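You operate a simulated robot arm through the tools that you are given. There is no shell and no other tool. Be economical: measure what you need, move in short steps, check, and stop when the job is done.

You run a simulated robot arm. Do the job below in one go: nothing can be reset, and whatever is moved stays where it is left.

TASK
Fit the black brush block in its pocket under the orange slide.
Fine: green catch off, slide back, block in, slide forward over it, then the yellow key: its lamp must light.

It is judged by the outcome, as a careful person would: the job done as asked, and still so three seconds after it is handed in. It fails if anything else is knocked over, pushed out of place, dropped, spilled or broken.

THE ROBOT
A 7-joint arm with a two-finger parallel gripper on a trunk, on a base that drives. Base frame: it is fixed to the floor where the robot stands at the start and does not move with it; the origin is under the middle of the robot, x ahead of it, y to its left, z up; the surface under the hand at the start is at about z = 800. Units: mm, rad, N and s.
With the tool pointing down near the work surface it reaches from about 400 to 760 mm from the robot's upright axis, wherever it stands. Its first joint turns from -2.496 to 2.496 rad. Places, roughly: blue zero slide [500, 600, 600]; brush pocket [500, 300, 500]; green catch knob [500, 200, 700]; grey zero lock knob [500, 500, 700]; orange spring slide [500, 300, 600]; signal lamp beside the catch knob [500, 100, 600]; yellow brush key [500, 400, 700]. Payload 3 kg.
The tool frame sits at the grasp point between the pads (the TCP): z along the fingers, y along the line on which they close. The tips reach 30 mm beyond it. The gripper opens to 110 mm. The fingers are 20 mm wide and 10 mm thick; the gripper's body (48 by 112 mm) begins 55 mm behind the TCP.
Orientation is that of the tool frame in the base frame, as a unit quaternion [x, y, z, w]. With the fingers straight down and closing along the base's y, the tool's x points along the base's -x, its y along +y and its z along -z.

THE INTERFACE
- The arm moves only by the tool move_arm. Its argument "rows" is one flat list of numbers, 7 for each row, row after row: the shift along the base's x, y, z in mm, then the turn, a rotation vector about the base's x, y, z in rad, then the opening, from 0 (shut) to 1 (fully open). In form: [x, y, z, rx, ry, rz, jaw, x, y, z, rx, ry, rz, jaw, ...]. A call has 1 to 10 rows; each row shifts and turns the commanded pose from where the row before left it. Rows are played at 5 a second. More than 50 mm and 0.15 rad between two rows, or a gripper value outside its range, and nothing of the call is played. A pose out of reach is approached as far as the arm can. The call stops where the force on the tool passes 50 N (or 10 N more than at its start, if that is more) or the arm is blocked; 0.2 s more then pass. Each finger travels about 108 mm/s and halts on what it meets, pressing with about 36 N; the grip force reading is that of the motor and also rises with nothing between the fingers. The clock runs only during rows and for 0.2 s after the last one: add rows that do not move to give the fingers time. The reply holds the time, the measured pose of the TCP, the force on the tool along the base axes, the opening and the grip force, in the units named above and with some noise, with the torque about the TCP (base axes, N m) and any sound that the robot's microphone picked up.
- Cameras (640 x 400 px; columns grow to the right, rows downward): "scene" is now at [143.8, 29.7, 1527.3]; the picture's right is [0.43, -0.90, -0.00], its down [-0.75, -0.36, -0.55] and it looks along [0.49, 0.24, -0.84] (base axes); focal length 283 px, centre (320, 200). "wrist" rides on the gripper at [73, 17, -103] in the tool frame; the picture's right is [-0.23, 0.97, 0.00], its down [-0.76, -0.18, -0.62] and it looks along [-0.61, -0.14, 0.78] (tool axes); focal length 222 px, centre (320, 200). There is no depth. A picture from a camera that has moved, and an enlarged one, comes with that camera's place and axes in the base frame and with its lens.
- capture(camera): a new picture of that camera. The clock stands still meanwhile.
- move_column(by): slides the trunk up (or, below 0, down) by that many mm; the arm and the scene camera ride with it, the base frame stays. It gives what a move gives, with no picture.
- base_move(legs): drives the robot by 1 to 6 legs, each [ahead, left, turn to the left] in mm, mm and rad, along the robot's own axes; the way and the turn of a leg run together, so that a leg with both is an arc; at most 1500 mm and 3.142 rad a leg. The arm and the cameras ride along, it lands a little off, and it stops where it bumps. It gives what a move gives.
- turn_head(pan, tilt): turns the head with the scene camera to pan (to the left, within 1.501 rad either way) and tilt (down, from -0.506 to 1.204), counted from straight ahead of the robot. It gives what a move gives.
- enlarge(camera, box): a new picture of the part [left, top, right, bottom] of that camera's present view, enlarged. The clock stands still meanwhile.
- job_done(): hands the job in; it is judged then, once.

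Work in short steps. Places have to be worked out from the pictures, the camera data and where the tool is seen: move nearer, look again, correct. Check each grasp and each placing, and mend what went wrong. You have 120 turns and 78 pictures in all, those below and enlarged ones among them. Open the gripper and draw the arm clear of the work before you hand the job in, unless the task says otherwise; then end with one line.

The tools are called as a command line: name --argument value ..., lists and objects as JSON in quotes. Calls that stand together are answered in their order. move_arm: Moves the arm, as the interface text tells. Its arguments: {"type":"object","properties":{"rows":{"type":"array","items":{"type":"number"}}},"required":["rows"]} The other tools are called the same way: move_column (by) slides the trunk up or down; base_move (legs) drives the base; turn_head (pan, tilt) turns the head that bears the scene camera; capture (camera) takes a picture; enlarge (camera, box) takes an enlarged picture of a part of a camera's view; job_done () hands the job in.

At the start:

```text
clock: 0.0
ee_pos: [622.1, 126.8, 922.3]
tool_rot: [0.001, 1.0, 0.0, 0.0]
wrist_force: [-1.0, -0.4, 1.0]
ft_torque: [0.0, 0.02, 0.02]
width: 110.1
finger_force: 0.0
trunk travel left (down, up): [-662.0, 228.0]
robot x, y, heading: [1.7, -1.0, 0.001]
head pan, tilt: [0.447, 0.99]
```

scene: 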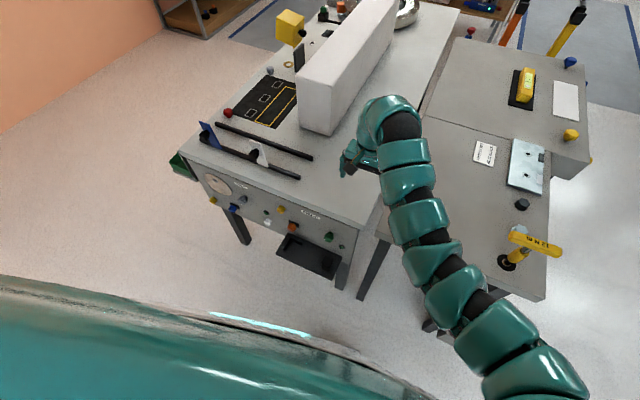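
wrist: 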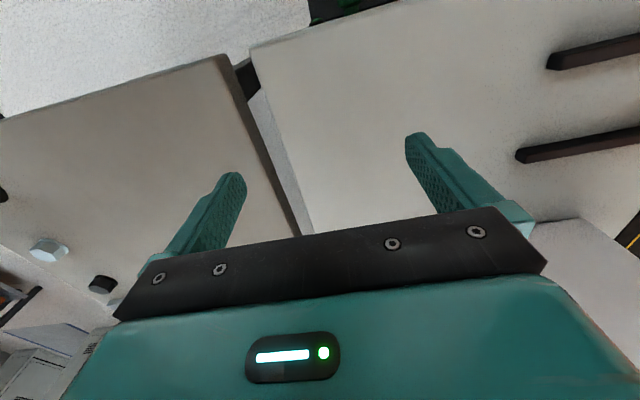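

The front panel facing the robot holds the knobs; I take a closer look at it.

enlarge --camera "scene" --box '[160, 140, 400, 290]'

enlarge --camera "scene" --box '[160, 0, 480, 200]'

```text
2.67 times, centred on (280, 215) of scene
camera zoom: at [143.8, 29.7, 1527.3], right [0.43, -0.9, 0.0], down [-0.75, -0.36, -0.55], along [0.49, 0.24, -0.84], focal length 755 px, centre (427, 160)
```

zoom: 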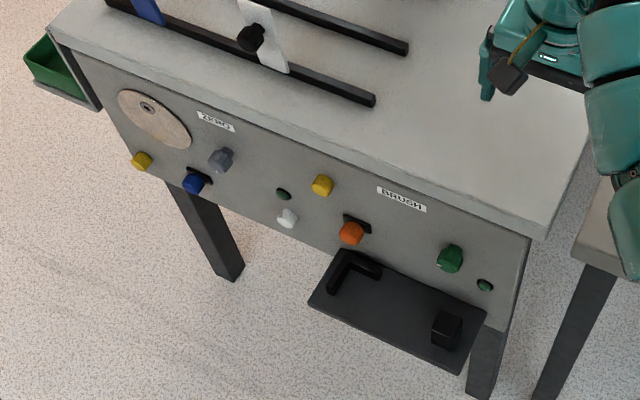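

```text
2.00 times, centred on (320, 100) of scene
camera zoom: at [143.8, 29.7, 1527.3], right [0.43, -0.9, 0.0], down [-0.75, -0.36, -0.55], along [0.49, 0.24, -0.84], focal length 566 px, centre (320, 400)
```

zoom: 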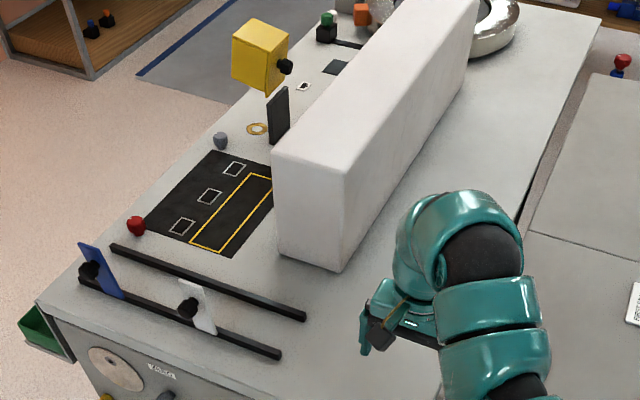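

The panel is a vertical face at about x≈540, y 80–770, with a shelf below it. I back off so that the arm clears the table and look at the panel.

base_move --legs '[[-450, 0, 0]]'

```text
clock: 2.7
ee_pos: [172.3, 128.3, 922.8]
tool_rot: [-0.002, 1.0, 0.0, 0.001]
wrist_force: [-1.0, 0.3, 0.3]
ft_torque: [-0.01, -0.01, -0.01]
width: 110.0
finger_force: 0.1
trunk travel left (down, up): [-662.0, 228.0]
robot x, y, heading: [-443.3, -3.4, 0.003]
head pan, tilt: [0.447, 0.99]
```

Clear of the table. I lower the trunk and turn the head to the panel.

move_column --by -300

turn_head --pan 0.45 --tilt 0.6

capture --camera "scene"

capture --camera "wrist"

```text
clock: 5.7
ee_pos: [172.8, 127.6, 622.7]
tool_rot: [-0.002, 1.0, 0.0, 0.001]
wrist_force: [0.5, -0.8, 1.0]
ft_torque: [-0.02, 0.0, 0.0]
width: 109.7
finger_force: 0.0
trunk travel left (down, up): [-362.0, 528.0]
robot x, y, heading: [-445.6, -0.6, 0.007]
head pan, tilt: [0.447, 0.99]
```

```text
clock: 6.6
ee_pos: [172.3, 128.1, 623.0]
tool_rot: [-0.002, 1.0, 0.0, 0.0]
wrist_force: [0.6, 0.8, 0.1]
ft_torque: [0.02, 0.0, 0.01]
width: 110.3
finger_force: 0.1
trunk travel left (down, up): [-362.0, 528.0]
robot x, y, heading: [-447.0, -0.1, 0.001]
head pan, tilt: [0.45, 0.6]
```

```text
73 pictures are left
camera scene: at [-288.1, 37.6, 1258.5], right [0.44, -0.9, 0.0], down [-0.51, -0.25, -0.82], along [0.74, 0.36, -0.57], focal length 283 px, centre (320, 200)
```

scene: 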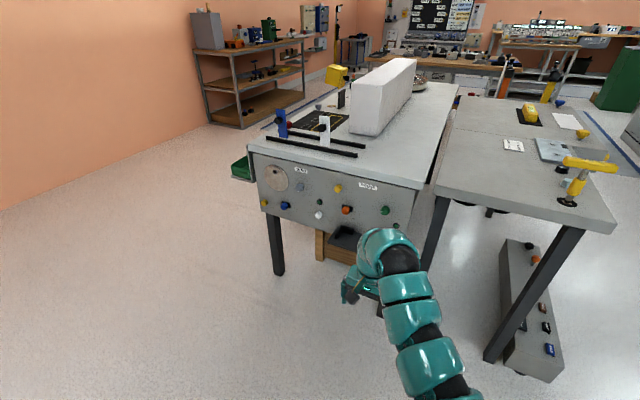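

```text
72 pictures are left
camera wrist: at [99.8, 144.8, 725.4], right [0.22, 0.97, 0.0], down [0.76, -0.17, 0.62], along [0.61, -0.14, -0.78], focal length 222 px, centre (320, 200)
```

wrist: 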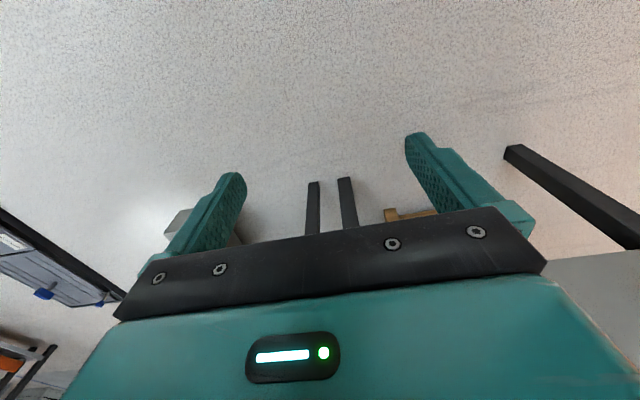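

The arm hides part of the tray; first an enlarged look at the panel from here.

enlarge --camera "scene" --box '[240, 140, 440, 265]'

```text
3.20 times, centred on (340, 202) of scene
camera zoom: at [-288.1, 37.6, 1258.5], right [0.44, -0.9, 0.0], down [-0.51, -0.25, -0.82], along [0.74, 0.36, -0.57], focal length 906 px, centre (256, 192)
```

zoom: 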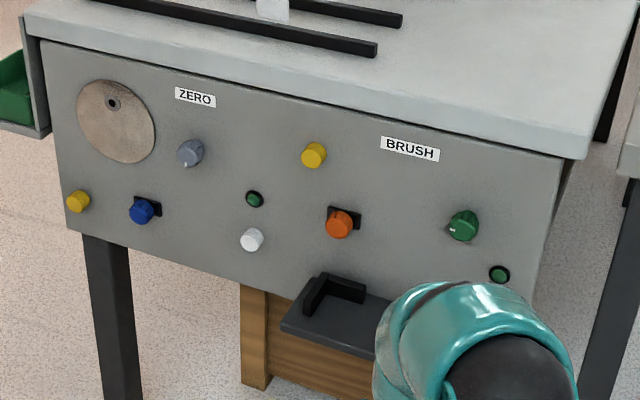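

Estimates: orange knob ≈(525,328,619), catch ≈(525,180,665), yellow key ≈(520,357,709), block ≈(493,175,510). I turn the hand about its own axis so that the camera ends on top when the fingers face the panel.

move_arm --rows '[0, 0, 0, 0, 0, 0.15, 0.5, 0, 0, 0, 0, 0, 0.15, 0.5, 0, 0, 0, 0, 0, 0.15, 0.5, 0, 0, 0, 0, 0, 0.15, 0.5, 0, 0, 0, 0, 0, 0.15, 0.5, 0, 0, 0, 0, 0, 0.15, 0.5, 0, 0, 0, 0, 0, 0.15, 0.5, 0, 0, 0, 0, 0, 0.15, 0.5, 0, 0, 0, 0, 0, 0.15, 0.5, 0, 0, 0, 0, 0, 0.15, 0.5]'

move_arm --rows '[0, 0, 0, 0, 0, 0.15, 0.5, 0, 0, 0, 0, 0, 0.15, 0.5, 0, 0, 0, 0, 0, 0.15, 0.5, 0, 0, 0, 0, 0, 0.15, 0.5, 0, 0, 0, 0, 0, 0.15, 0.5, 0, 0, 0, 0, 0, 0.15, 0.5, 0, 0, 0, 0, 0, 0.15, 0.5, 0, 0, 0, 0, 0, 0.15, 0.5, 0, 0, 0, 0, 0, 0.15, 0.5, 0, 0, 0, 0, 0, 0.15, 0.5]'

```text
clock: 8.8
ee_pos: [173.4, 127.8, 622.1]
tool_rot: [-0.684, 0.73, 0.0, 0.0]
wrist_force: [-0.1, 0.7, -0.9]
ft_torque: [0.02, 0.02, 0.02]
width: 54.8
finger_force: 0.0
trunk travel left (down, up): [-362.0, 528.0]
robot x, y, heading: [-442.2, -3.3, 0.005]
head pan, tilt: [0.45, 0.6]
```

```text
clock: 11.0
ee_pos: [170.6, 128.3, 622.4]
tool_rot: [0.998, -0.068, 0.0, 0.0]
wrist_force: [1.1, 0.3, 0.0]
ft_torque: [0.03, 0.03, 0.01]
width: 54.9
finger_force: 0.1
trunk travel left (down, up): [-362.0, 528.0]
robot x, y, heading: [-446.4, -1.5, 0.002]
head pan, tilt: [0.45, 0.6]
```

The hand turned freely. I finish the half-turn and pitch the fingers up toward the panel.

move_arm --rows '[0, 0, 0, 0, 0, 0.138, 0.5, 0, 0, 0, 0, -0.15, 0, 0.5, 0, 0, 0, 0, -0.15, 0, 0.5, 0, 0, 0, 0, -0.15, 0, 0.5, 0, 0, 0, 0, -0.15, 0, 0.5, 0, 0, 0, 0, -0.15, 0, 0.5, 0, 0, 0, 0, -0.15, 0, 0.5, 0, 0, 0, 0, -0.15, 0, 0.5, 0, 0, 0, 0, -0.15, 0, 0.5, 0, 0, 0, 0, -0.15, 0, 0.5]'

move_arm --rows '[0, 0, 0, 0, -0.15, 0, 0.5, 0, 0, 0, 0, -0.071, 0, 0.5]'

capture --camera "wrist"

capture --camera "scene"

```text
clock: 13.2
ee_pos: [172.3, 128.7, 623.0]
tool_rot: [0.781, -0.001, 0.625, 0.0]
wrist_force: [0.1, 0.0, -0.3]
ft_torque: [0.01, 0.0, 0.01]
width: 55.0
finger_force: 0.0
trunk travel left (down, up): [-362.0, 528.0]
robot x, y, heading: [-449.1, -2.9, 0.004]
head pan, tilt: [0.45, 0.6]
```

```text
clock: 13.8
ee_pos: [170.7, 127.2, 621.8]
tool_rot: [0.707, 0.0, 0.707, -0.002]
wrist_force: [0.4, -1.0, -0.5]
ft_torque: [0.0, 0.04, -0.03]
width: 55.4
finger_force: 0.0
trunk travel left (down, up): [-362.0, 528.0]
robot x, y, heading: [-447.4, -0.9, 0.005]
head pan, tilt: [0.45, 0.6]
```

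```text
70 pictures are left
camera wrist: at [68.5, 110.8, 694.8], right [0.0, -0.97, -0.23], down [-0.62, 0.18, -0.76], along [0.78, 0.14, -0.61], focal length 222 px, centre (320, 200)
```

wrist: 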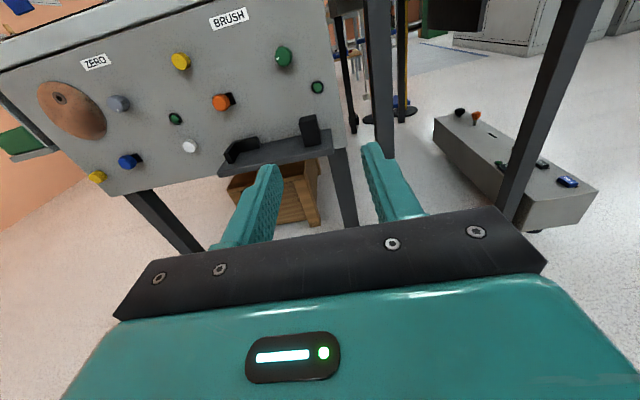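

```text
69 pictures are left
camera scene: at [-288.1, 37.5, 1258.5], right [0.44, -0.9, 0.0], down [-0.51, -0.25, -0.83], along [0.74, 0.36, -0.56], focal length 283 px, centre (320, 200)
```

scene: 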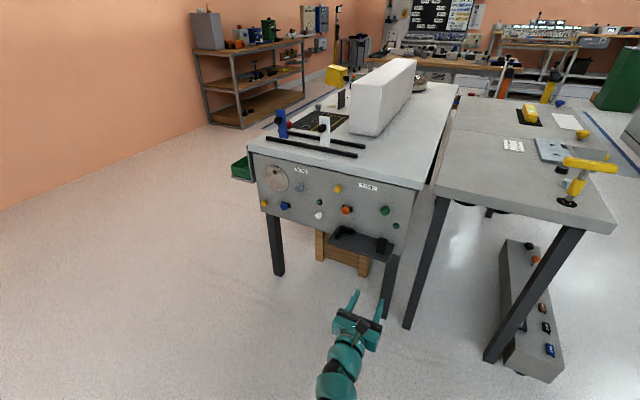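

Good view from the wrist camera. I enlarge the brush group from both cameras.

enlarge --camera "wrist" --box '[160, 30, 340, 180]'

enlarge --camera "scene" --box '[300, 170, 420, 270]'

```text
2.67 times, centred on (250, 105) of wrist
camera zoom: at [68.5, 110.8, 694.8], right [0.0, -0.97, -0.23], down [-0.62, 0.18, -0.76], along [0.78, 0.14, -0.61], focal length 592 px, centre (507, 453)
```

zoom: 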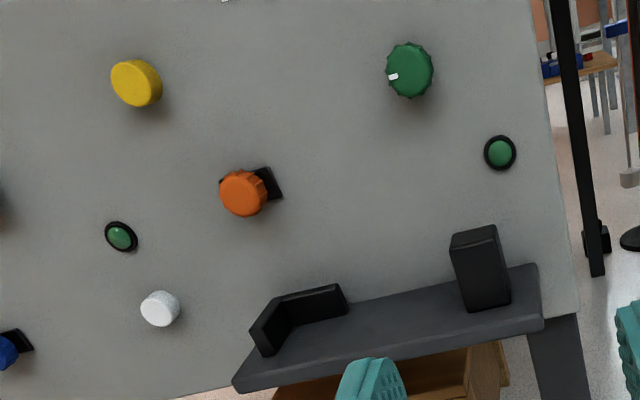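

```text
4.00 times, centred on (360, 220) of scene
camera zoom: at [-288.1, 37.5, 1258.5], right [0.44, -0.9, 0.0], down [-0.51, -0.25, -0.83], along [0.74, 0.36, -0.56], focal length 1133 px, centre (160, 120)
```

zoom: 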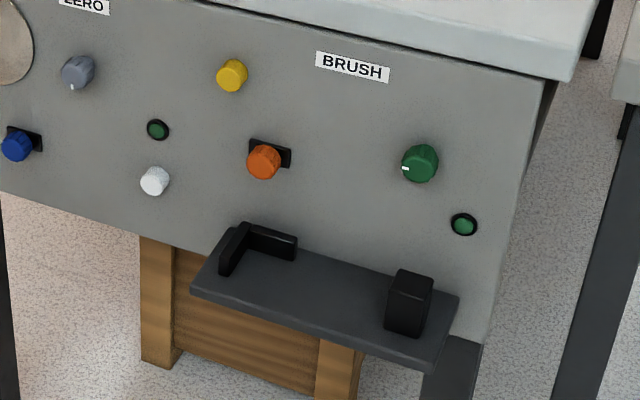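

Triangulated: tray top z≈509, x 462–540, y 125–367; block ≈30×30×48 mm at (503,164); pocket corner around (530,345). I drive 230 mm ahead and raise the hand to look closer at the knobs.

base_move --legs '[[230, 0, 0]]'

move_arm --rows '[0, 40, 30, 0, 0, 0, 0.8, 0, 40, 30, 0, 0, 0, 0.8, 0, 30, 0, 0, 0, 0, 0.8]'

capture --camera "wrist"

capture --camera "scene"

```text
clock: 15.5
ee_pos: [402.9, 131.4, 621.6]
tool_rot: [0.708, 0.002, 0.707, -0.003]
wrist_force: [-0.3, -0.1, -0.8]
ft_torque: [0.01, -0.01, -0.03]
width: 55.0
finger_force: 0.0
trunk travel left (down, up): [-362.0, 528.0]
robot x, y, heading: [-218.8, 2.8, 0.007]
head pan, tilt: [0.45, 0.6]
```

```text
clock: 16.3
ee_pos: [402.4, 241.5, 684.7]
tool_rot: [0.707, 0.001, 0.707, -0.002]
wrist_force: [0.0, -0.8, 0.1]
ft_torque: [0.02, 0.01, 0.03]
width: 88.1
finger_force: 0.1
trunk travel left (down, up): [-362.0, 528.0]
robot x, y, heading: [-215.1, 3.7, 0.009]
head pan, tilt: [0.45, 0.6]
```

```text
66 pictures are left
camera wrist: at [299.0, 224.5, 757.1], right [0.0, -0.97, -0.23], down [-0.62, 0.18, -0.76], along [0.78, 0.15, -0.61], focal length 222 px, centre (320, 200)
```

wrist: 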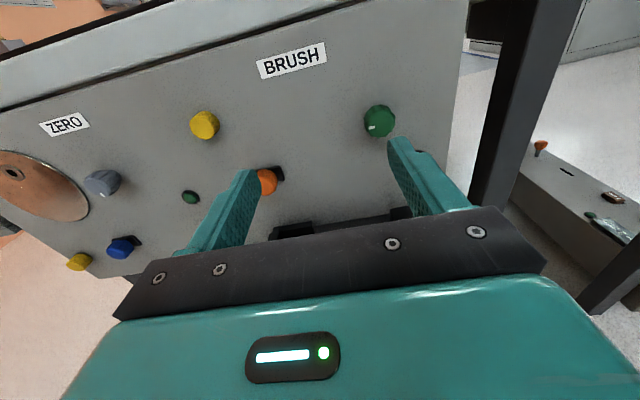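

```text
65 pictures are left
camera scene: at [-57.6, 39.6, 1258.5], right [0.44, -0.9, 0.0], down [-0.51, -0.25, -0.83], along [0.74, 0.36, -0.56], focal length 283 px, centre (320, 200)
```

scene: 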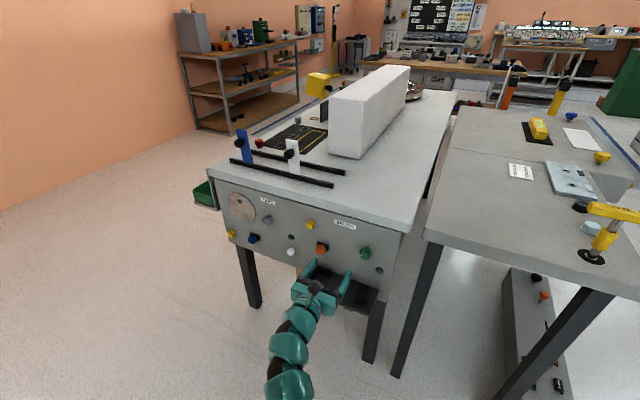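

I enlarge the scene view for a better fix on the knobs.

enlarge --camera "scene" --box '[280, 205, 400, 280]'

enlarge --camera "wrist" --box '[180, 80, 420, 240]'

```text
5.33 times, centred on (340, 242) of scene
camera zoom: at [-57.6, 39.6, 1258.5], right [0.44, -0.9, 0.0], down [-0.51, -0.25, -0.83], along [0.74, 0.36, -0.56], focal length 1511 px, centre (213, -27)
```

zoom: 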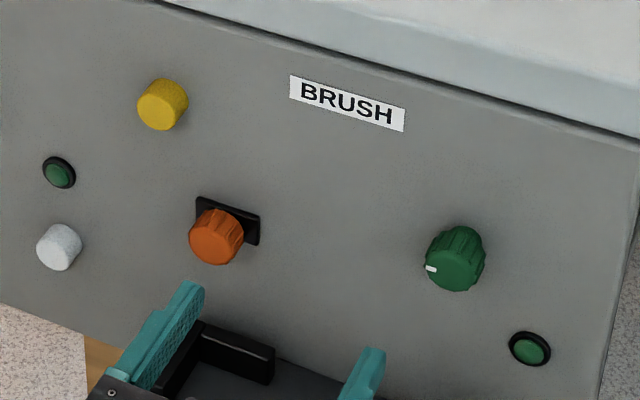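

```text
2.50 times, centred on (300, 160) of wrist
camera zoom: at [299.0, 224.5, 757.1], right [0.0, -0.97, -0.23], down [-0.62, 0.18, -0.76], along [0.78, 0.15, -0.61], focal length 555 px, centre (370, 300)
```

zoom: 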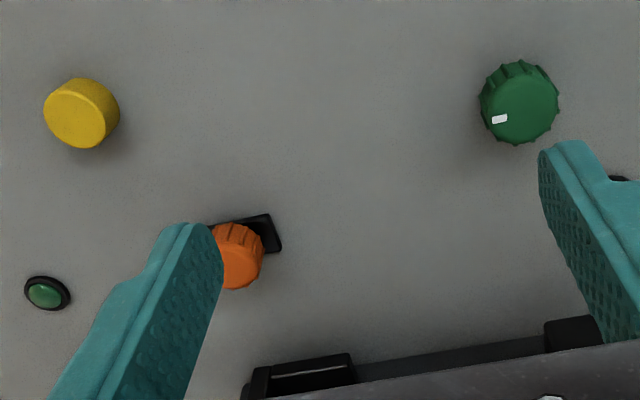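

Fixes: green knob face ≈(528,184,663), Ø32; orange ≈(528,328,619); yellow ≈(537,369,699). I line the open hand up in front of the green catch.

move_arm --rows '[0, -30, -11, 0, 0, 0, 0.6, 20, -27, -11, 0, 0, 0, 0.6, 40, 0, 0, 0, 0, 0, 0.6, 10, 0, 0, 0, 0, 0, 0.6]'

capture --camera "wrist"

```text
clock: 17.3
ee_pos: [474.1, 183.5, 661.5]
tool_rot: [0.708, 0.002, 0.707, -0.003]
wrist_force: [0.5, -0.3, 0.3]
ft_torque: [0.0, 0.01, 0.02]
width: 66.2
finger_force: 0.1
trunk travel left (down, up): [-362.0, 528.0]
robot x, y, heading: [-218.6, -2.4, 0.008]
head pan, tilt: [0.45, 0.6]
```

```text
62 pictures are left
camera wrist: at [369.7, 166.6, 733.4], right [0.0, -0.97, -0.23], down [-0.63, 0.18, -0.76], along [0.78, 0.15, -0.61], focal length 222 px, centre (320, 200)
```

wrist: 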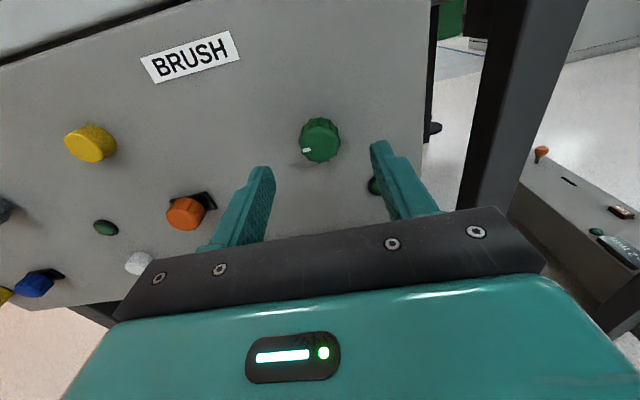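

The knob is centred between the fingers. I advance until it is between the pads, then close.

move_arm --rows '[15, 0, 1, 0, 0, 0, 0.6, 15, 0, 1, 0, 0, 0, 0.6, 7, 0, 0, 0, 0, 0, 0.6]'

move_arm --rows '[0, 0, 0, 0, 0, 0, 0.2, 0, 0, 0, 0, 0, 0, 0.2, 0, 0, 0, 0, 0, 0, 0.2]'

enlarge --camera "wrist" --box '[220, 80, 440, 220]'

```text
clock: 18.1
ee_pos: [510.5, 183.5, 662.4]
tool_rot: [0.708, 0.0, 0.707, -0.001]
wrist_force: [0.5, -0.4, -0.2]
ft_torque: [0.0, 0.01, 0.04]
width: 65.6
finger_force: 0.0
trunk travel left (down, up): [-362.0, 528.0]
robot x, y, heading: [-216.3, -0.2, 0.009]
head pan, tilt: [0.45, 0.6]
```

```text
clock: 18.9
ee_pos: [510.1, 184.0, 662.1]
tool_rot: [0.707, 0.002, 0.707, -0.002]
wrist_force: [0.0, -4.0, -0.6]
ft_torque: [-0.01, -0.11, -0.65]
width: 29.5
finger_force: 45.2
trunk travel left (down, up): [-362.0, 528.0]
robot x, y, heading: [-214.0, 0.1, 0.013]
head pan, tilt: [0.45, 0.6]
```

```text
2.86 times, centred on (330, 150) of wrist
camera zoom: at [406.7, 166.4, 734.5], right [0.0, -0.97, -0.23], down [-0.62, 0.18, -0.76], along [0.78, 0.14, -0.61], focal length 635 px, centre (291, 343)
```

zoom: 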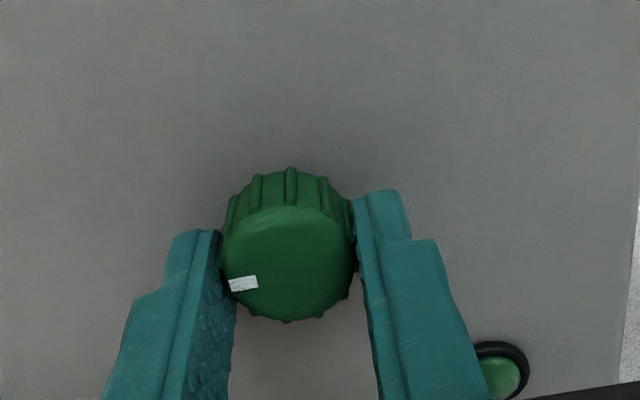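

Gripped (29.5 mm). I try a small turn clockwise and read the torque.

move_arm --rows '[0, 0, 0, 0.08, 0, 0, 0.2, 0, 0, 0, 0.08, 0, 0, 0.2]'

```text
clock: 19.5
ee_pos: [509.6, 184.0, 663.3]
tool_rot: [0.704, -0.057, 0.705, -0.059]
wrist_force: [8.1, -6.9, 5.1]
ft_torque: [-0.78, -0.58, -0.93]
width: 29.3
finger_force: 45.3
trunk travel left (down, up): [-362.0, 528.0]
robot x, y, heading: [-213.6, 2.3, 0.003]
head pan, tilt: [0.45, 0.6]
```

Resistance of −0.78 Nm; I compare with the other direction.

move_arm --rows '[0, 0, 0, -0.08, 0, 0, 0.2, 0, 0, 0, -0.08, 0, 0, 0.2]'

move_arm --rows '[0, 0, 0, -0.08, 0, 0, 0.2, 0, 0, 0, -0.08, 0, 0, 0.2]'

enlarge --camera "wrist" --box '[220, 80, 440, 220]'

```text
clock: 20.1
ee_pos: [510.1, 183.2, 663.5]
tool_rot: [0.707, 0.0, 0.707, -0.002]
wrist_force: [9.6, -7.7, 8.2]
ft_torque: [0.01, -0.7, -0.8]
width: 29.4
finger_force: 45.2
trunk travel left (down, up): [-362.0, 528.0]
robot x, y, heading: [-213.5, 1.3, 0.006]
head pan, tilt: [0.45, 0.6]
```

```text
clock: 20.7
ee_pos: [509.1, 183.3, 664.1]
tool_rot: [0.705, 0.057, 0.705, 0.055]
wrist_force: [12.8, -9.2, 10.6]
ft_torque: [0.04, -0.7, -0.73]
width: 29.2
finger_force: 44.9
trunk travel left (down, up): [-362.0, 528.0]
robot x, y, heading: [-216.2, 0.1, 0.007]
head pan, tilt: [0.45, 0.6]
```

```text
2.86 times, centred on (330, 150) of wrist
camera zoom: at [406.5, 177.9, 736.9], right [0.0, -1.0, -0.07], down [-0.62, 0.05, -0.78], along [0.78, 0.05, -0.62], focal length 635 px, centre (291, 343)
```

zoom: 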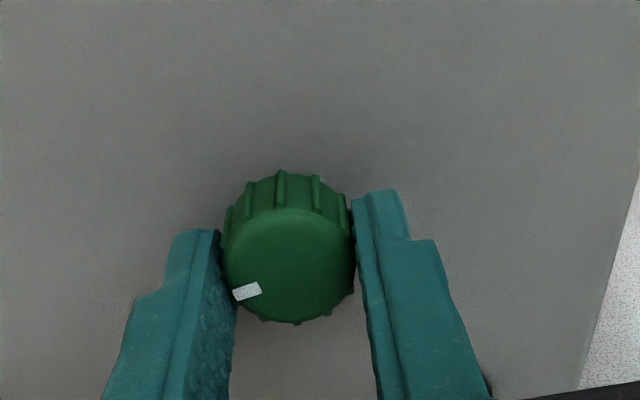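

Anticlockwise is free; clockwise is the stop. I go on anticlockwise.

move_arm --rows '[0, 0, 0, -0.15, 0, 0, 0.2, 0, 0, 0, -0.15, 0, 0, 0.2, 0, 0, 0, -0.15, 0, 0, 0.2]'

move_arm --rows '[0, 0, 0, -0.15, 0, 0, 0.2, 0, 0, 0, -0.15, 0, 0, 0.2, 0, 0, 0, -0.15, 0, 0, 0.2]'

enlarge --camera "wrist" --box '[220, 80, 440, 220]'

```text
clock: 21.5
ee_pos: [510.6, 182.6, 663.5]
tool_rot: [0.675, 0.213, 0.674, 0.213]
wrist_force: [19.4, -13.8, 17.7]
ft_torque: [0.06, -1.11, -0.63]
width: 29.0
finger_force: 45.3
trunk travel left (down, up): [-362.0, 528.0]
robot x, y, heading: [-214.2, 3.3, 0.009]
head pan, tilt: [0.45, 0.6]
```

```text
clock: 22.3
ee_pos: [510.0, 182.3, 665.0]
tool_rot: [0.611, 0.357, 0.61, 0.358]
wrist_force: [14.3, -23.0, 21.3]
ft_torque: [0.05, -1.22, -0.66]
width: 29.3
finger_force: 44.8
trunk travel left (down, up): [-362.0, 528.0]
robot x, y, heading: [-219.1, -0.8, 0.008]
head pan, tilt: [0.45, 0.6]
```

```text
2.86 times, centred on (330, 150) of wrist
camera zoom: at [406.6, 237.0, 714.1], right [0.0, -0.68, 0.74], down [-0.63, -0.58, -0.53], along [0.78, -0.46, -0.42], focal length 635 px, centre (291, 343)
```

zoom: 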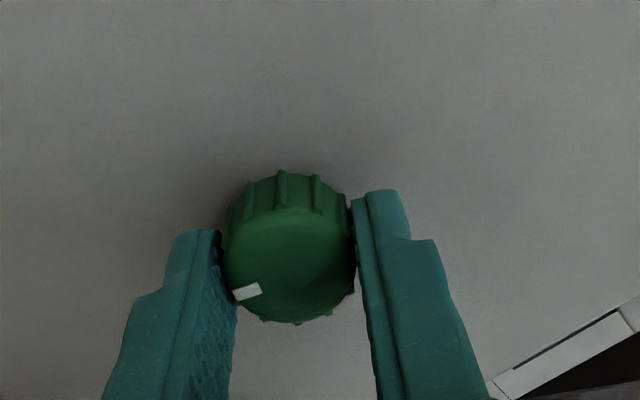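

It turns along (≈1.06 rad). I ease the side load by small shifts and continue.

move_arm --rows '[1, -2, 2, 0, 0, 0, 0.2, 0, 0, 0, -0.15, 0, 0, 0.2, 0, 0, 0, -0.15, 0, 0, 0.2]'

move_arm --rows '[0, 0, 0, -0.12, 0, 0, 0.2, 0, 0, 0, -0.12, 0, 0, 0.2]'

```text
clock: 23.1
ee_pos: [509.6, 181.6, 663.9]
tool_rot: [0.552, 0.445, 0.549, 0.442]
wrist_force: [6.0, -20.3, 15.0]
ft_torque: [0.01, -0.82, -0.76]
width: 29.1
finger_force: 45.0
trunk travel left (down, up): [-362.0, 528.0]
robot x, y, heading: [-212.9, 2.6, 0.008]
head pan, tilt: [0.45, 0.6]
```

```text
clock: 23.7
ee_pos: [515.1, 187.5, 662.8]
tool_rot: [0.494, 0.504, 0.495, 0.507]
wrist_force: [-13.5, -12.7, 25.4]
ft_torque: [0.14, -0.38, -0.58]
width: 34.5
finger_force: 12.4
out of reach, approached as far as the arm can: row 2
trunk travel left (down, up): [-362.0, 528.0]
robot x, y, heading: [-217.0, 3.8, 0.011]
head pan, tilt: [0.45, 0.6]
```

The last row hit an arm limit at about 90° of turn. I look at the knob.

enlarge --camera "wrist" --box '[220, 80, 440, 220]'

capture --camera "scene"

```text
2.86 times, centred on (330, 150) of wrist
camera zoom: at [411.0, 261.9, 677.0], right [0.0, -0.2, 0.98], down [-0.62, -0.77, -0.16], along [0.78, -0.61, -0.12], focal length 635 px, centre (291, 343)
```

zoom: 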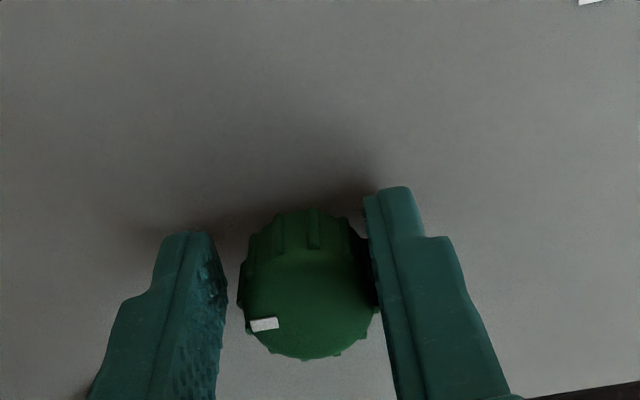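

```text
57 pictures are left
camera scene: at [-61.2, 37.8, 1259.3], right [0.44, -0.9, 0.0], down [-0.5, -0.25, -0.83], along [0.74, 0.37, -0.56], focal length 283 px, centre (320, 200)
```

scene: 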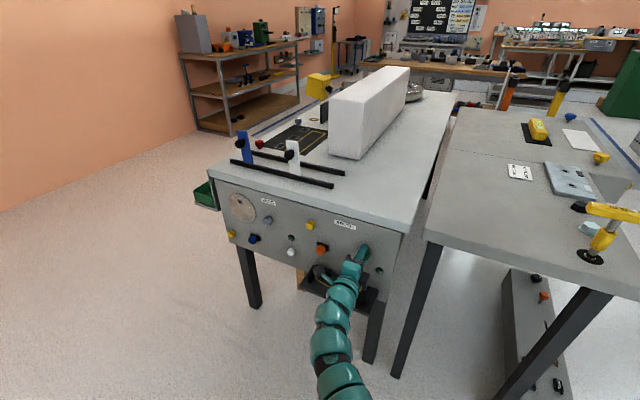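

The pointer now points down, ~90° from the start. I release, back out and untwist the wrist.

move_arm --rows '[0, 0, 0, 0, 0, 0, 0.6, 0, 0, 0, 0, 0, 0, 0.6, -20, 0, 0, 0.1, 0, 0, 0.6, -30, 0, 0, 0.15, 0, 0, 0.6, 0, 0, 0, 0.15, 0, 0, 0.6, 0, 0, 0, 0.15, 0, 0, 0.6, 0, 0, 0, 0.15, 0, 0, 0.6, 0, 0, 0, 0.15, 0, 0, 0.6, 0, 0, 0, 0.15, 0, 0, 0.6, 0, 0, 0, 0.15, 0, 0, 0.6]'

move_arm --rows '[0, 0, 0, 0.15, 0, 0, 0.6, 0, 0, 0, 0.15, 0, 0, 0.6, 0, 0, 0, 0.12, 0, 0, 0.6]'

enlarge --camera "wrist" --box '[140, 60, 460, 260]'

```text
clock: 25.9
ee_pos: [466.3, 188.7, 658.2]
tool_rot: [0.691, 0.157, 0.689, 0.155]
wrist_force: [-0.5, 0.0, -0.6]
ft_torque: [0.02, 0.01, 0.04]
width: 66.0
finger_force: 0.1
trunk travel left (down, up): [-362.0, 528.0]
robot x, y, heading: [-216.9, -0.1, 0.008]
head pan, tilt: [0.45, 0.6]
```

```text
clock: 26.7
ee_pos: [466.9, 188.2, 659.0]
tool_rot: [0.708, 0.012, 0.706, 0.008]
wrist_force: [-0.2, -0.7, 1.1]
ft_torque: [-0.04, -0.03, 0.03]
width: 66.1
finger_force: 0.0
trunk travel left (down, up): [-362.0, 528.0]
robot x, y, heading: [-217.0, 1.1, 0.008]
head pan, tilt: [0.45, 0.6]
```

```text
2.00 times, centred on (300, 160) of wrist
camera zoom: at [363.2, 172.5, 730.9], right [0.0, -0.98, -0.2], down [-0.63, 0.15, -0.77], along [0.78, 0.13, -0.61], focal length 444 px, centre (360, 280)
```

zoom: 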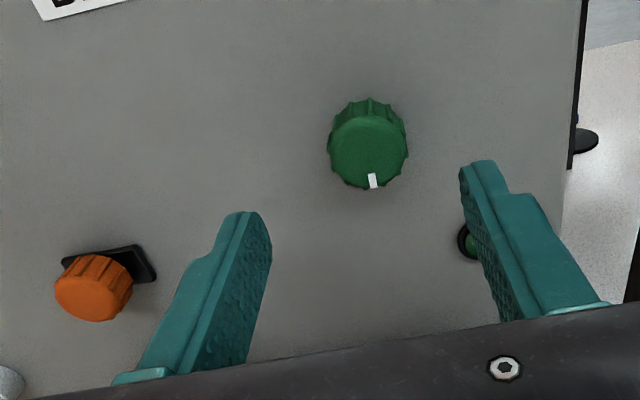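

The pointer is straight down: catch off. Next I bring the hand in front of the orange knob.

move_arm --rows '[0, 45, -13, 0, 0, 0, 0.6, 0, 45, -13, 0, 0, 0, 0.6, 0, 45, -14, -0.015, 0, 0, 0.6, 0, 5, 0, 0, 0, 0, 0.6]'

enlarge --camera "wrist" --box '[140, 60, 460, 260]'

```text
clock: 27.7
ee_pos: [467.9, 329.8, 618.7]
tool_rot: [0.708, 0.017, 0.706, 0.012]
wrist_force: [-0.3, -0.9, 0.5]
ft_torque: [0.01, 0.0, 0.01]
width: 66.3
finger_force: 0.2
trunk travel left (down, up): [-362.0, 528.0]
robot x, y, heading: [-214.2, -1.8, 0.004]
head pan, tilt: [0.45, 0.6]
```

```text
2.00 times, centred on (300, 160) of wrist
camera zoom: at [364.2, 315.9, 691.8], right [0.01, -0.98, -0.19], down [-0.63, 0.14, -0.77], along [0.78, 0.12, -0.61], focal length 444 px, centre (360, 280)
```

zoom: 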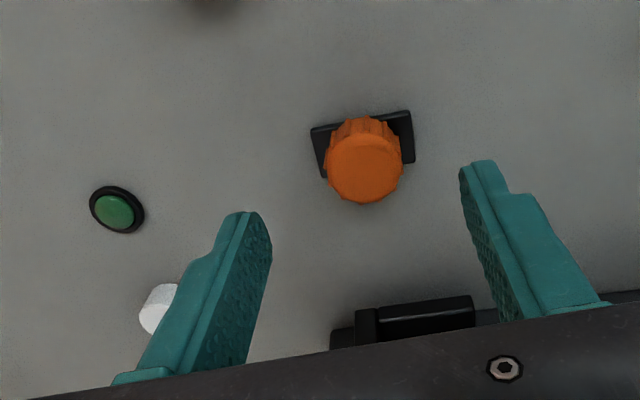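

Centred. I advance and grip the orange knob.

move_arm --rows '[15, 0, 0, 0.02, 0, 0, 0.6, 15, 0, 0, 0.02, 0, 0, 0.6, 10, 0, 0, 0, 0, 0, 0.6]'

move_arm --rows '[0, 0, 0, 0, 0, 0, 0.15, 0, 0, 0, 0, 0, 0, 0.15, 0, 0, 0, 0, 0, 0, 0.15]'

```text
clock: 28.5
ee_pos: [505.7, 327.2, 619.6]
tool_rot: [0.707, 0.003, 0.707, -0.002]
wrist_force: [-0.1, 0.4, 0.6]
ft_torque: [-0.02, -0.03, -0.04]
width: 65.9
finger_force: 0.1
trunk travel left (down, up): [-362.0, 528.0]
robot x, y, heading: [-214.6, 0.1, 0.007]
head pan, tilt: [0.45, 0.6]
```

```text
clock: 29.3
ee_pos: [504.9, 326.4, 620.1]
tool_rot: [0.708, 0.003, 0.707, 0.001]
wrist_force: [0.4, -0.9, -1.0]
ft_torque: [-0.03, 0.03, -0.43]
width: 28.8
finger_force: 45.1
trunk travel left (down, up): [-362.0, 528.0]
robot x, y, heading: [-218.0, -0.1, 0.012]
head pan, tilt: [0.45, 0.6]
```

Gripped. I probe which way it slides: first a few mm to the left.

move_arm --rows '[0, 2, 0, 0, 0, 0, 0.15, 0, 2, 0, 0, 0, 0, 0.15]'

move_arm --rows '[0, -4, 0, 0, 0, 0, 0.15, 0, -4, 0, 0, 0, 0, 0.15]'

move_arm --rows '[0, 4, 0, 0, 0, 0, 0.15, -3, 0, 0, 0, 0, 0, 0.15]'

```text
clock: 29.9
ee_pos: [505.3, 329.1, 620.8]
tool_rot: [0.708, 0.003, 0.706, -0.001]
wrist_force: [-1.7, -4.4, -2.4]
ft_torque: [0.05, 0.26, -0.6]
width: 28.7
finger_force: 45.2
out of reach, approached as far as the arm can: row 1
trunk travel left (down, up): [-362.0, 528.0]
robot x, y, heading: [-217.2, 0.9, 0.009]
head pan, tilt: [0.45, 0.6]
```

```text
clock: 30.5
ee_pos: [504.7, 321.8, 620.7]
tool_rot: [0.707, 0.003, 0.707, -0.001]
wrist_force: [2.0, 0.8, 0.8]
ft_torque: [0.18, 0.16, -0.36]
width: 28.7
finger_force: 45.1
trunk travel left (down, up): [-362.0, 528.0]
robot x, y, heading: [-213.1, 3.6, 0.012]
head pan, tilt: [0.45, 0.6]
```

```text
clock: 31.1
ee_pos: [504.9, 324.6, 620.1]
tool_rot: [0.707, 0.0, 0.707, 0.001]
wrist_force: [19.6, 0.2, -1.8]
ft_torque: [-0.05, 0.23, 0.47]
width: 29.0
finger_force: 44.8
trunk travel left (down, up): [-362.0, 528.0]
robot x, y, heading: [-218.7, 2.3, 0.009]
head pan, tilt: [0.45, 0.6]
```

It slides along y; x is rigid. I undo the x pull and go right (−y) further, watching force.

move_arm --rows '[3, 0, 0, 0, 0, 0, 0.15, 0, -7, 0, 0, 0, 0, 0.15, 0, -7, 0, 0, 0, 0, 0.15]'

enlarge --camera "wrist" --box '[140, 60, 460, 260]'

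```text
clock: 31.9
ee_pos: [506.4, 312.0, 621.3]
tool_rot: [0.708, 0.004, 0.706, -0.001]
wrist_force: [7.0, 0.6, 3.5]
ft_torque: [0.05, 0.39, -0.22]
width: 29.0
finger_force: 44.8
trunk travel left (down, up): [-362.0, 528.0]
robot x, y, heading: [-216.1, 3.0, 0.012]
head pan, tilt: [0.45, 0.6]
```

```text
2.00 times, centred on (300, 160) of wrist
camera zoom: at [402.0, 295.2, 693.5], right [0.01, -0.97, -0.22], down [-0.63, 0.17, -0.76], along [0.78, 0.14, -0.61], focal length 444 px, centre (360, 280)
```

zoom: 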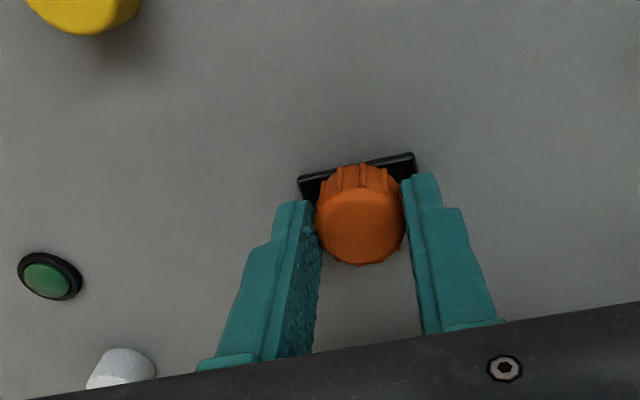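

The plate travels with the knob, with little force. On to the right.

move_arm --rows '[0, -8, 0, 0, 0, 0, 0.15, 0, -8, 0, 0, 0, 0, 0.15, 0, -8, 0, 0, 0, 0, 0.15]'

```text
clock: 32.7
ee_pos: [505.3, 288.1, 620.4]
tool_rot: [0.708, 0.003, 0.707, 0.0]
wrist_force: [-0.6, 0.9, 1.8]
ft_torque: [-0.09, 0.0, -0.25]
width: 29.0
finger_force: 44.8
trunk travel left (down, up): [-362.0, 528.0]
robot x, y, heading: [-218.0, -1.0, 0.0]
head pan, tilt: [0.45, 0.6]
```

move_arm --rows '[0, -8, 0, 0, 0, 0, 0.15, 0, -8, 0, 0, 0, 0, 0.15, 0, -8, 0, 0, 0, 0, 0.15]'

enlarge --camera "scene" --box '[260, 195, 420, 295]'

```text
clock: 33.5
ee_pos: [504.7, 267.5, 621.8]
tool_rot: [0.707, 0.005, 0.707, -0.003]
wrist_force: [19.2, 19.5, 2.9]
ft_torque: [0.12, 0.0, -0.04]
width: 29.1
finger_force: 45.0
trunk travel left (down, up): [-362.0, 528.0]
robot x, y, heading: [-214.5, 4.3, 0.01]
head pan, tilt: [0.45, 0.6]
```

```text
4.00 times, centred on (340, 245) of scene
camera zoom: at [-56.3, 41.2, 1258.4], right [0.44, -0.9, 0.0], down [-0.51, -0.25, -0.82], along [0.74, 0.37, -0.57], focal length 1133 px, centre (240, 20)
```

zoom: 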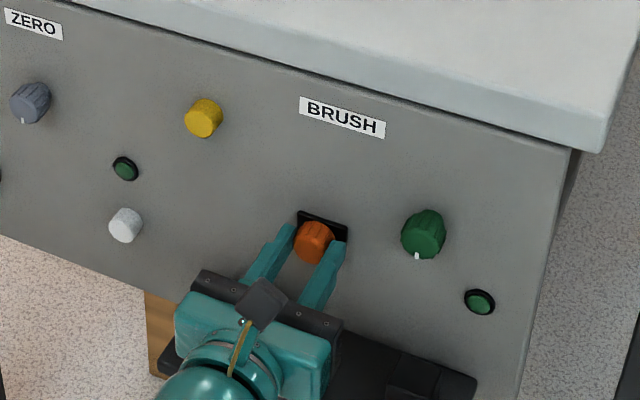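

End stop at y≈268: slide fully back. I ease off, open, and back out to see whether it stays.

move_arm --rows '[1, 3, 0, 0, 0, 0, 0.15, 0, 0, 0, 0, 0, 0, 0.6, 0, 0, 0, 0, 0, 0, 0.6, -30, 0, 0, 0, 0, 0, 0.6, -30, 0, 20, 0, 0, 0, 0.6]'

capture --camera "wrist"

```text
clock: 34.7
ee_pos: [447.3, 268.3, 642.5]
tool_rot: [0.707, 0.003, 0.707, -0.002]
wrist_force: [0.5, 0.2, -0.1]
ft_torque: [0.02, -0.05, 0.02]
width: 66.2
finger_force: 0.0
trunk travel left (down, up): [-362.0, 528.0]
robot x, y, heading: [-217.5, -3.8, 0.009]
head pan, tilt: [0.45, 0.6]
```

```text
52 pictures are left
camera wrist: at [343.6, 250.7, 714.2], right [0.01, -0.97, -0.22], down [-0.63, 0.17, -0.76], along [0.78, 0.14, -0.61], focal length 222 px, centre (320, 200)
```

wrist: 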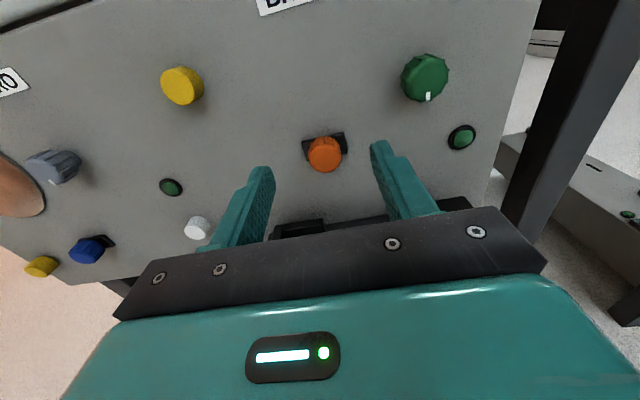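

The slide stayed back (y≈268). Now I move the hand in front of the block at the right end of the tray, which also clears the scene camera's view of the pocket.

move_arm --rows '[-30, -20, 0, 0, 0, 0, 0.6, -10, -42, -30, 0, 0, 0, 0.6, 0, -42, -50, 0, 0, 0, 0.6, 0, 0, -10, 0, 0, 0, 0.6]'

enlarge --camera "scene" --box '[280, 220, 400, 320]'

capture --camera "wrist"

```text
refused: row 2 steps farther than a row can; nothing moved
```

```text
4.00 times, centred on (340, 270) of scene
camera zoom: at [-57.5, 39.5, 1258.6], right [0.44, -0.9, 0.0], down [-0.51, -0.25, -0.83], along [0.74, 0.37, -0.56], focal length 1133 px, centre (240, -80)
```

zoom: 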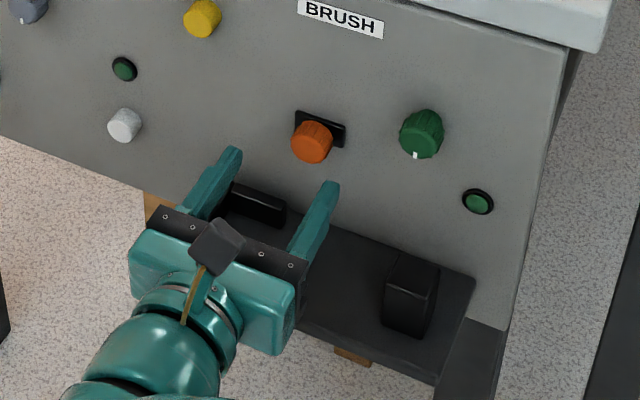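

```text
50 pictures are left
camera wrist: at [343.6, 250.7, 714.2], right [0.01, -0.97, -0.22], down [-0.63, 0.17, -0.76], along [0.78, 0.14, -0.61], focal length 222 px, centre (320, 200)
```

wrist: 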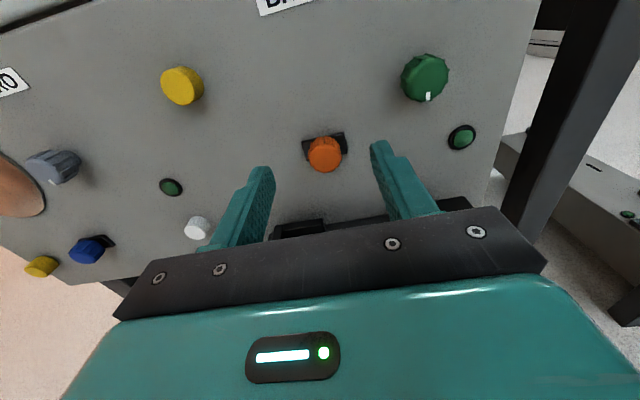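

A row was too long; I repeat with shorter steps.

move_arm --rows '[-30, -20, 0, 0, 0, 0, 0.6, -10, -35, -20, 0, 0, 0, 0.6, 0, -35, -30, 0, 0, 0, 0.6, 0, -14, -30, 0, 0, 0, 0.6]'

enlarge --camera "scene" --box '[280, 230, 400, 305]'

enlarge --camera "wrist" --box '[160, 60, 480, 260]'

```text
clock: 35.7
ee_pos: [420.7, 177.9, 546.6]
tool_rot: [0.708, 0.003, 0.706, -0.001]
wrist_force: [1.1, 0.9, 0.1]
ft_torque: [-0.02, 0.03, -0.02]
width: 65.7
finger_force: 0.1
out of reach, approached as far as the arm can: row 2, 3
trunk travel left (down, up): [-362.0, 528.0]
robot x, y, heading: [-218.0, -0.3, 0.003]
head pan, tilt: [0.45, 0.6]
```

```text
5.33 times, centred on (340, 268) of scene
camera zoom: at [-57.5, 39.5, 1258.5], right [0.44, -0.9, 0.0], down [-0.51, -0.25, -0.83], along [0.74, 0.36, -0.56], focal length 1511 px, centre (213, -160)
```

zoom: 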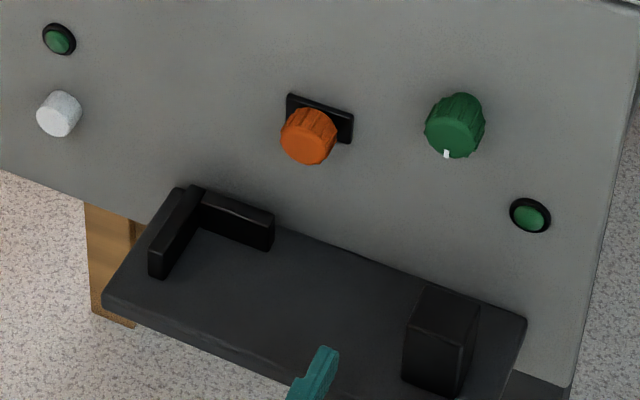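

```text
2.00 times, centred on (320, 160) of wrist
camera zoom: at [317.9, 161.8, 618.3], right [0.0, -0.97, -0.22], down [-0.63, 0.17, -0.76], along [0.78, 0.14, -0.61], focal length 444 px, centre (320, 280)
```

zoom: 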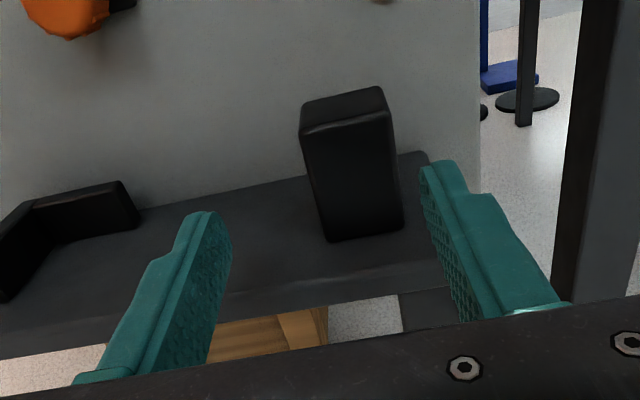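

Pocket corner: inner faces at x≈531 and y≈337.5, walls 24 mm high (top z≈533); block x 481–511, y 150–182, top 558. I can hold the block above wall height (TCP z≈546). First a still row, since some rows were reported out of reach.

move_arm --rows '[0, 0, 0, 0, 0, 0, 0.6, 0, 0, 0, 0, 0, 0, 0.6]'

```text
clock: 36.3
ee_pos: [422.0, 179.7, 545.7]
tool_rot: [0.707, 0.003, 0.707, -0.001]
wrist_force: [-0.6, -0.1, -1.3]
ft_torque: [-0.02, 0.01, -0.07]
width: 66.0
finger_force: 0.1
trunk travel left (down, up): [-362.0, 528.0]
robot x, y, heading: [-217.7, 3.2, 0.006]
head pan, tilt: [0.45, 0.6]
```

The command was clamped near a joint limit. I back the base a little, lower the trunk and raise the arm to get a better posture.

base_move --legs '[[-60, 0, 0]]'

move_column --by -100

move_arm --rows '[0, 0, 33, 0, 0, 0, 0.6, 0, 0, 33, 0, 0, 0, 0.6, 0, -14, 34, 0, 0, 0, 0.6, 0, 0, 0, 0, 0, 0, 0.6]'

```text
clock: 37.3
ee_pos: [361.1, 178.9, 545.7]
tool_rot: [0.708, 0.003, 0.707, 0.0]
wrist_force: [-1.1, 0.2, -1.0]
ft_torque: [0.01, 0.01, -0.02]
width: 66.0
finger_force: 0.1
trunk travel left (down, up): [-362.0, 528.0]
robot x, y, heading: [-276.4, -1.3, 0.008]
head pan, tilt: [0.45, 0.6]
```

```text
clock: 38.6
ee_pos: [360.5, 179.8, 447.2]
tool_rot: [0.708, 0.003, 0.707, -0.001]
wrist_force: [0.5, 0.1, 0.1]
ft_torque: [0.01, -0.03, -0.02]
width: 65.9
finger_force: 0.1
trunk travel left (down, up): [-262.0, 628.0]
robot x, y, heading: [-278.0, 2.6, 0.009]
head pan, tilt: [0.45, 0.6]
```

```text
clock: 39.6
ee_pos: [390.4, 202.1, 513.2]
tool_rot: [0.707, 0.002, 0.707, -0.001]
wrist_force: [0.6, -0.4, -0.6]
ft_torque: [0.0, 0.02, -0.03]
width: 65.8
finger_force: 0.1
out of reach, approached as far as the arm can: row 1, 2, 3
trunk travel left (down, up): [-262.0, 628.0]
robot x, y, heading: [-277.5, 0.1, 0.008]
head pan, tilt: [0.45, 0.6]
```

The arm seems near a joint limit when folded; I drive back and work with it more extended.

base_move --legs '[[-80, 0, 0]]'

move_arm --rows '[40, 0, 0, 0, 0, 0, 0.6, 40, 0, 10, 0, 0, 0, 0.6, 0, -20, 10, 0, 0, 0, 0.6, 0, -15, 20, 0, 0, 0, 0.6]'

capture --camera "scene"

```text
clock: 40.7
ee_pos: [309.8, 200.0, 511.7]
tool_rot: [0.707, 0.002, 0.707, 0.0]
wrist_force: [-0.1, 0.5, -0.8]
ft_torque: [-0.01, 0.0, -0.04]
width: 66.0
finger_force: 0.1
trunk travel left (down, up): [-262.0, 628.0]
robot x, y, heading: [-360.7, 0.1, 0.006]
head pan, tilt: [0.45, 0.6]
```

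```text
clock: 41.7
ee_pos: [386.9, 167.0, 551.0]
tool_rot: [0.707, 0.004, 0.707, -0.001]
wrist_force: [0.5, 0.2, 0.2]
ft_torque: [0.01, -0.02, 0.02]
width: 65.9
finger_force: 0.0
trunk travel left (down, up): [-262.0, 628.0]
robot x, y, heading: [-358.4, -4.4, 0.009]
head pan, tilt: [0.45, 0.6]
```

```text
47 pictures are left
camera scene: at [-199.8, 38.8, 1158.6], right [0.44, -0.9, 0.0], down [-0.51, -0.25, -0.82], along [0.74, 0.37, -0.57], focal length 283 px, centre (320, 200)
```

scene: 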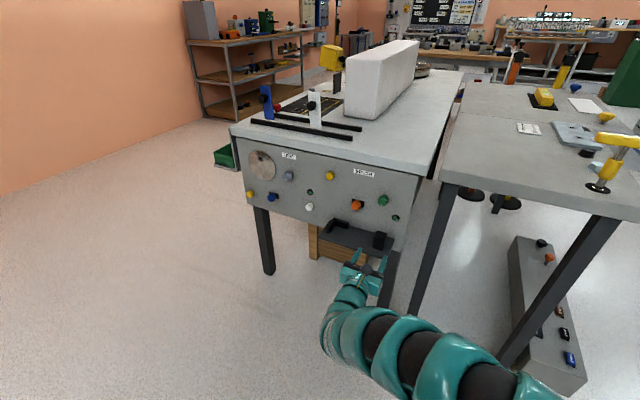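

The arm moves freely now. I drive 60 mm ahead and check alignment with the block.

base_move --legs '[[60, 0, 0]]'

enlarge --camera "wrist" --box '[160, 60, 480, 260]'

```text
clock: 42.6
ee_pos: [448.0, 166.5, 550.8]
tool_rot: [0.707, 0.003, 0.707, 0.001]
wrist_force: [0.6, -0.7, 0.4]
ft_torque: [-0.01, 0.03, 0.0]
width: 66.3
finger_force: 0.0
trunk travel left (down, up): [-262.0, 628.0]
robot x, y, heading: [-301.4, -1.9, 0.004]
head pan, tilt: [0.45, 0.6]
```

```text
2.00 times, centred on (320, 160) of wrist
camera zoom: at [344.7, 150.1, 623.0], right [0.0, -0.97, -0.22], down [-0.62, 0.17, -0.76], along [0.78, 0.14, -0.61], focal length 444 px, centre (320, 280)
```

zoom: 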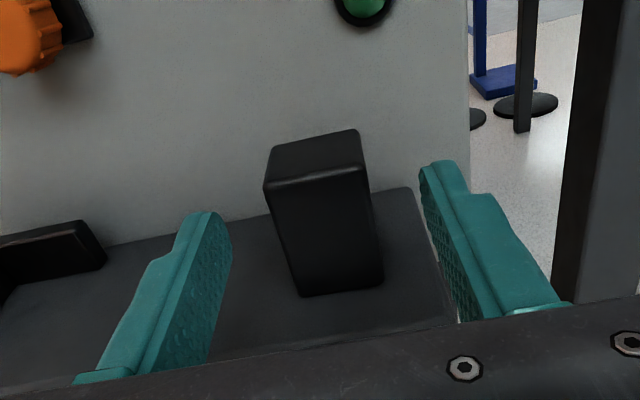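

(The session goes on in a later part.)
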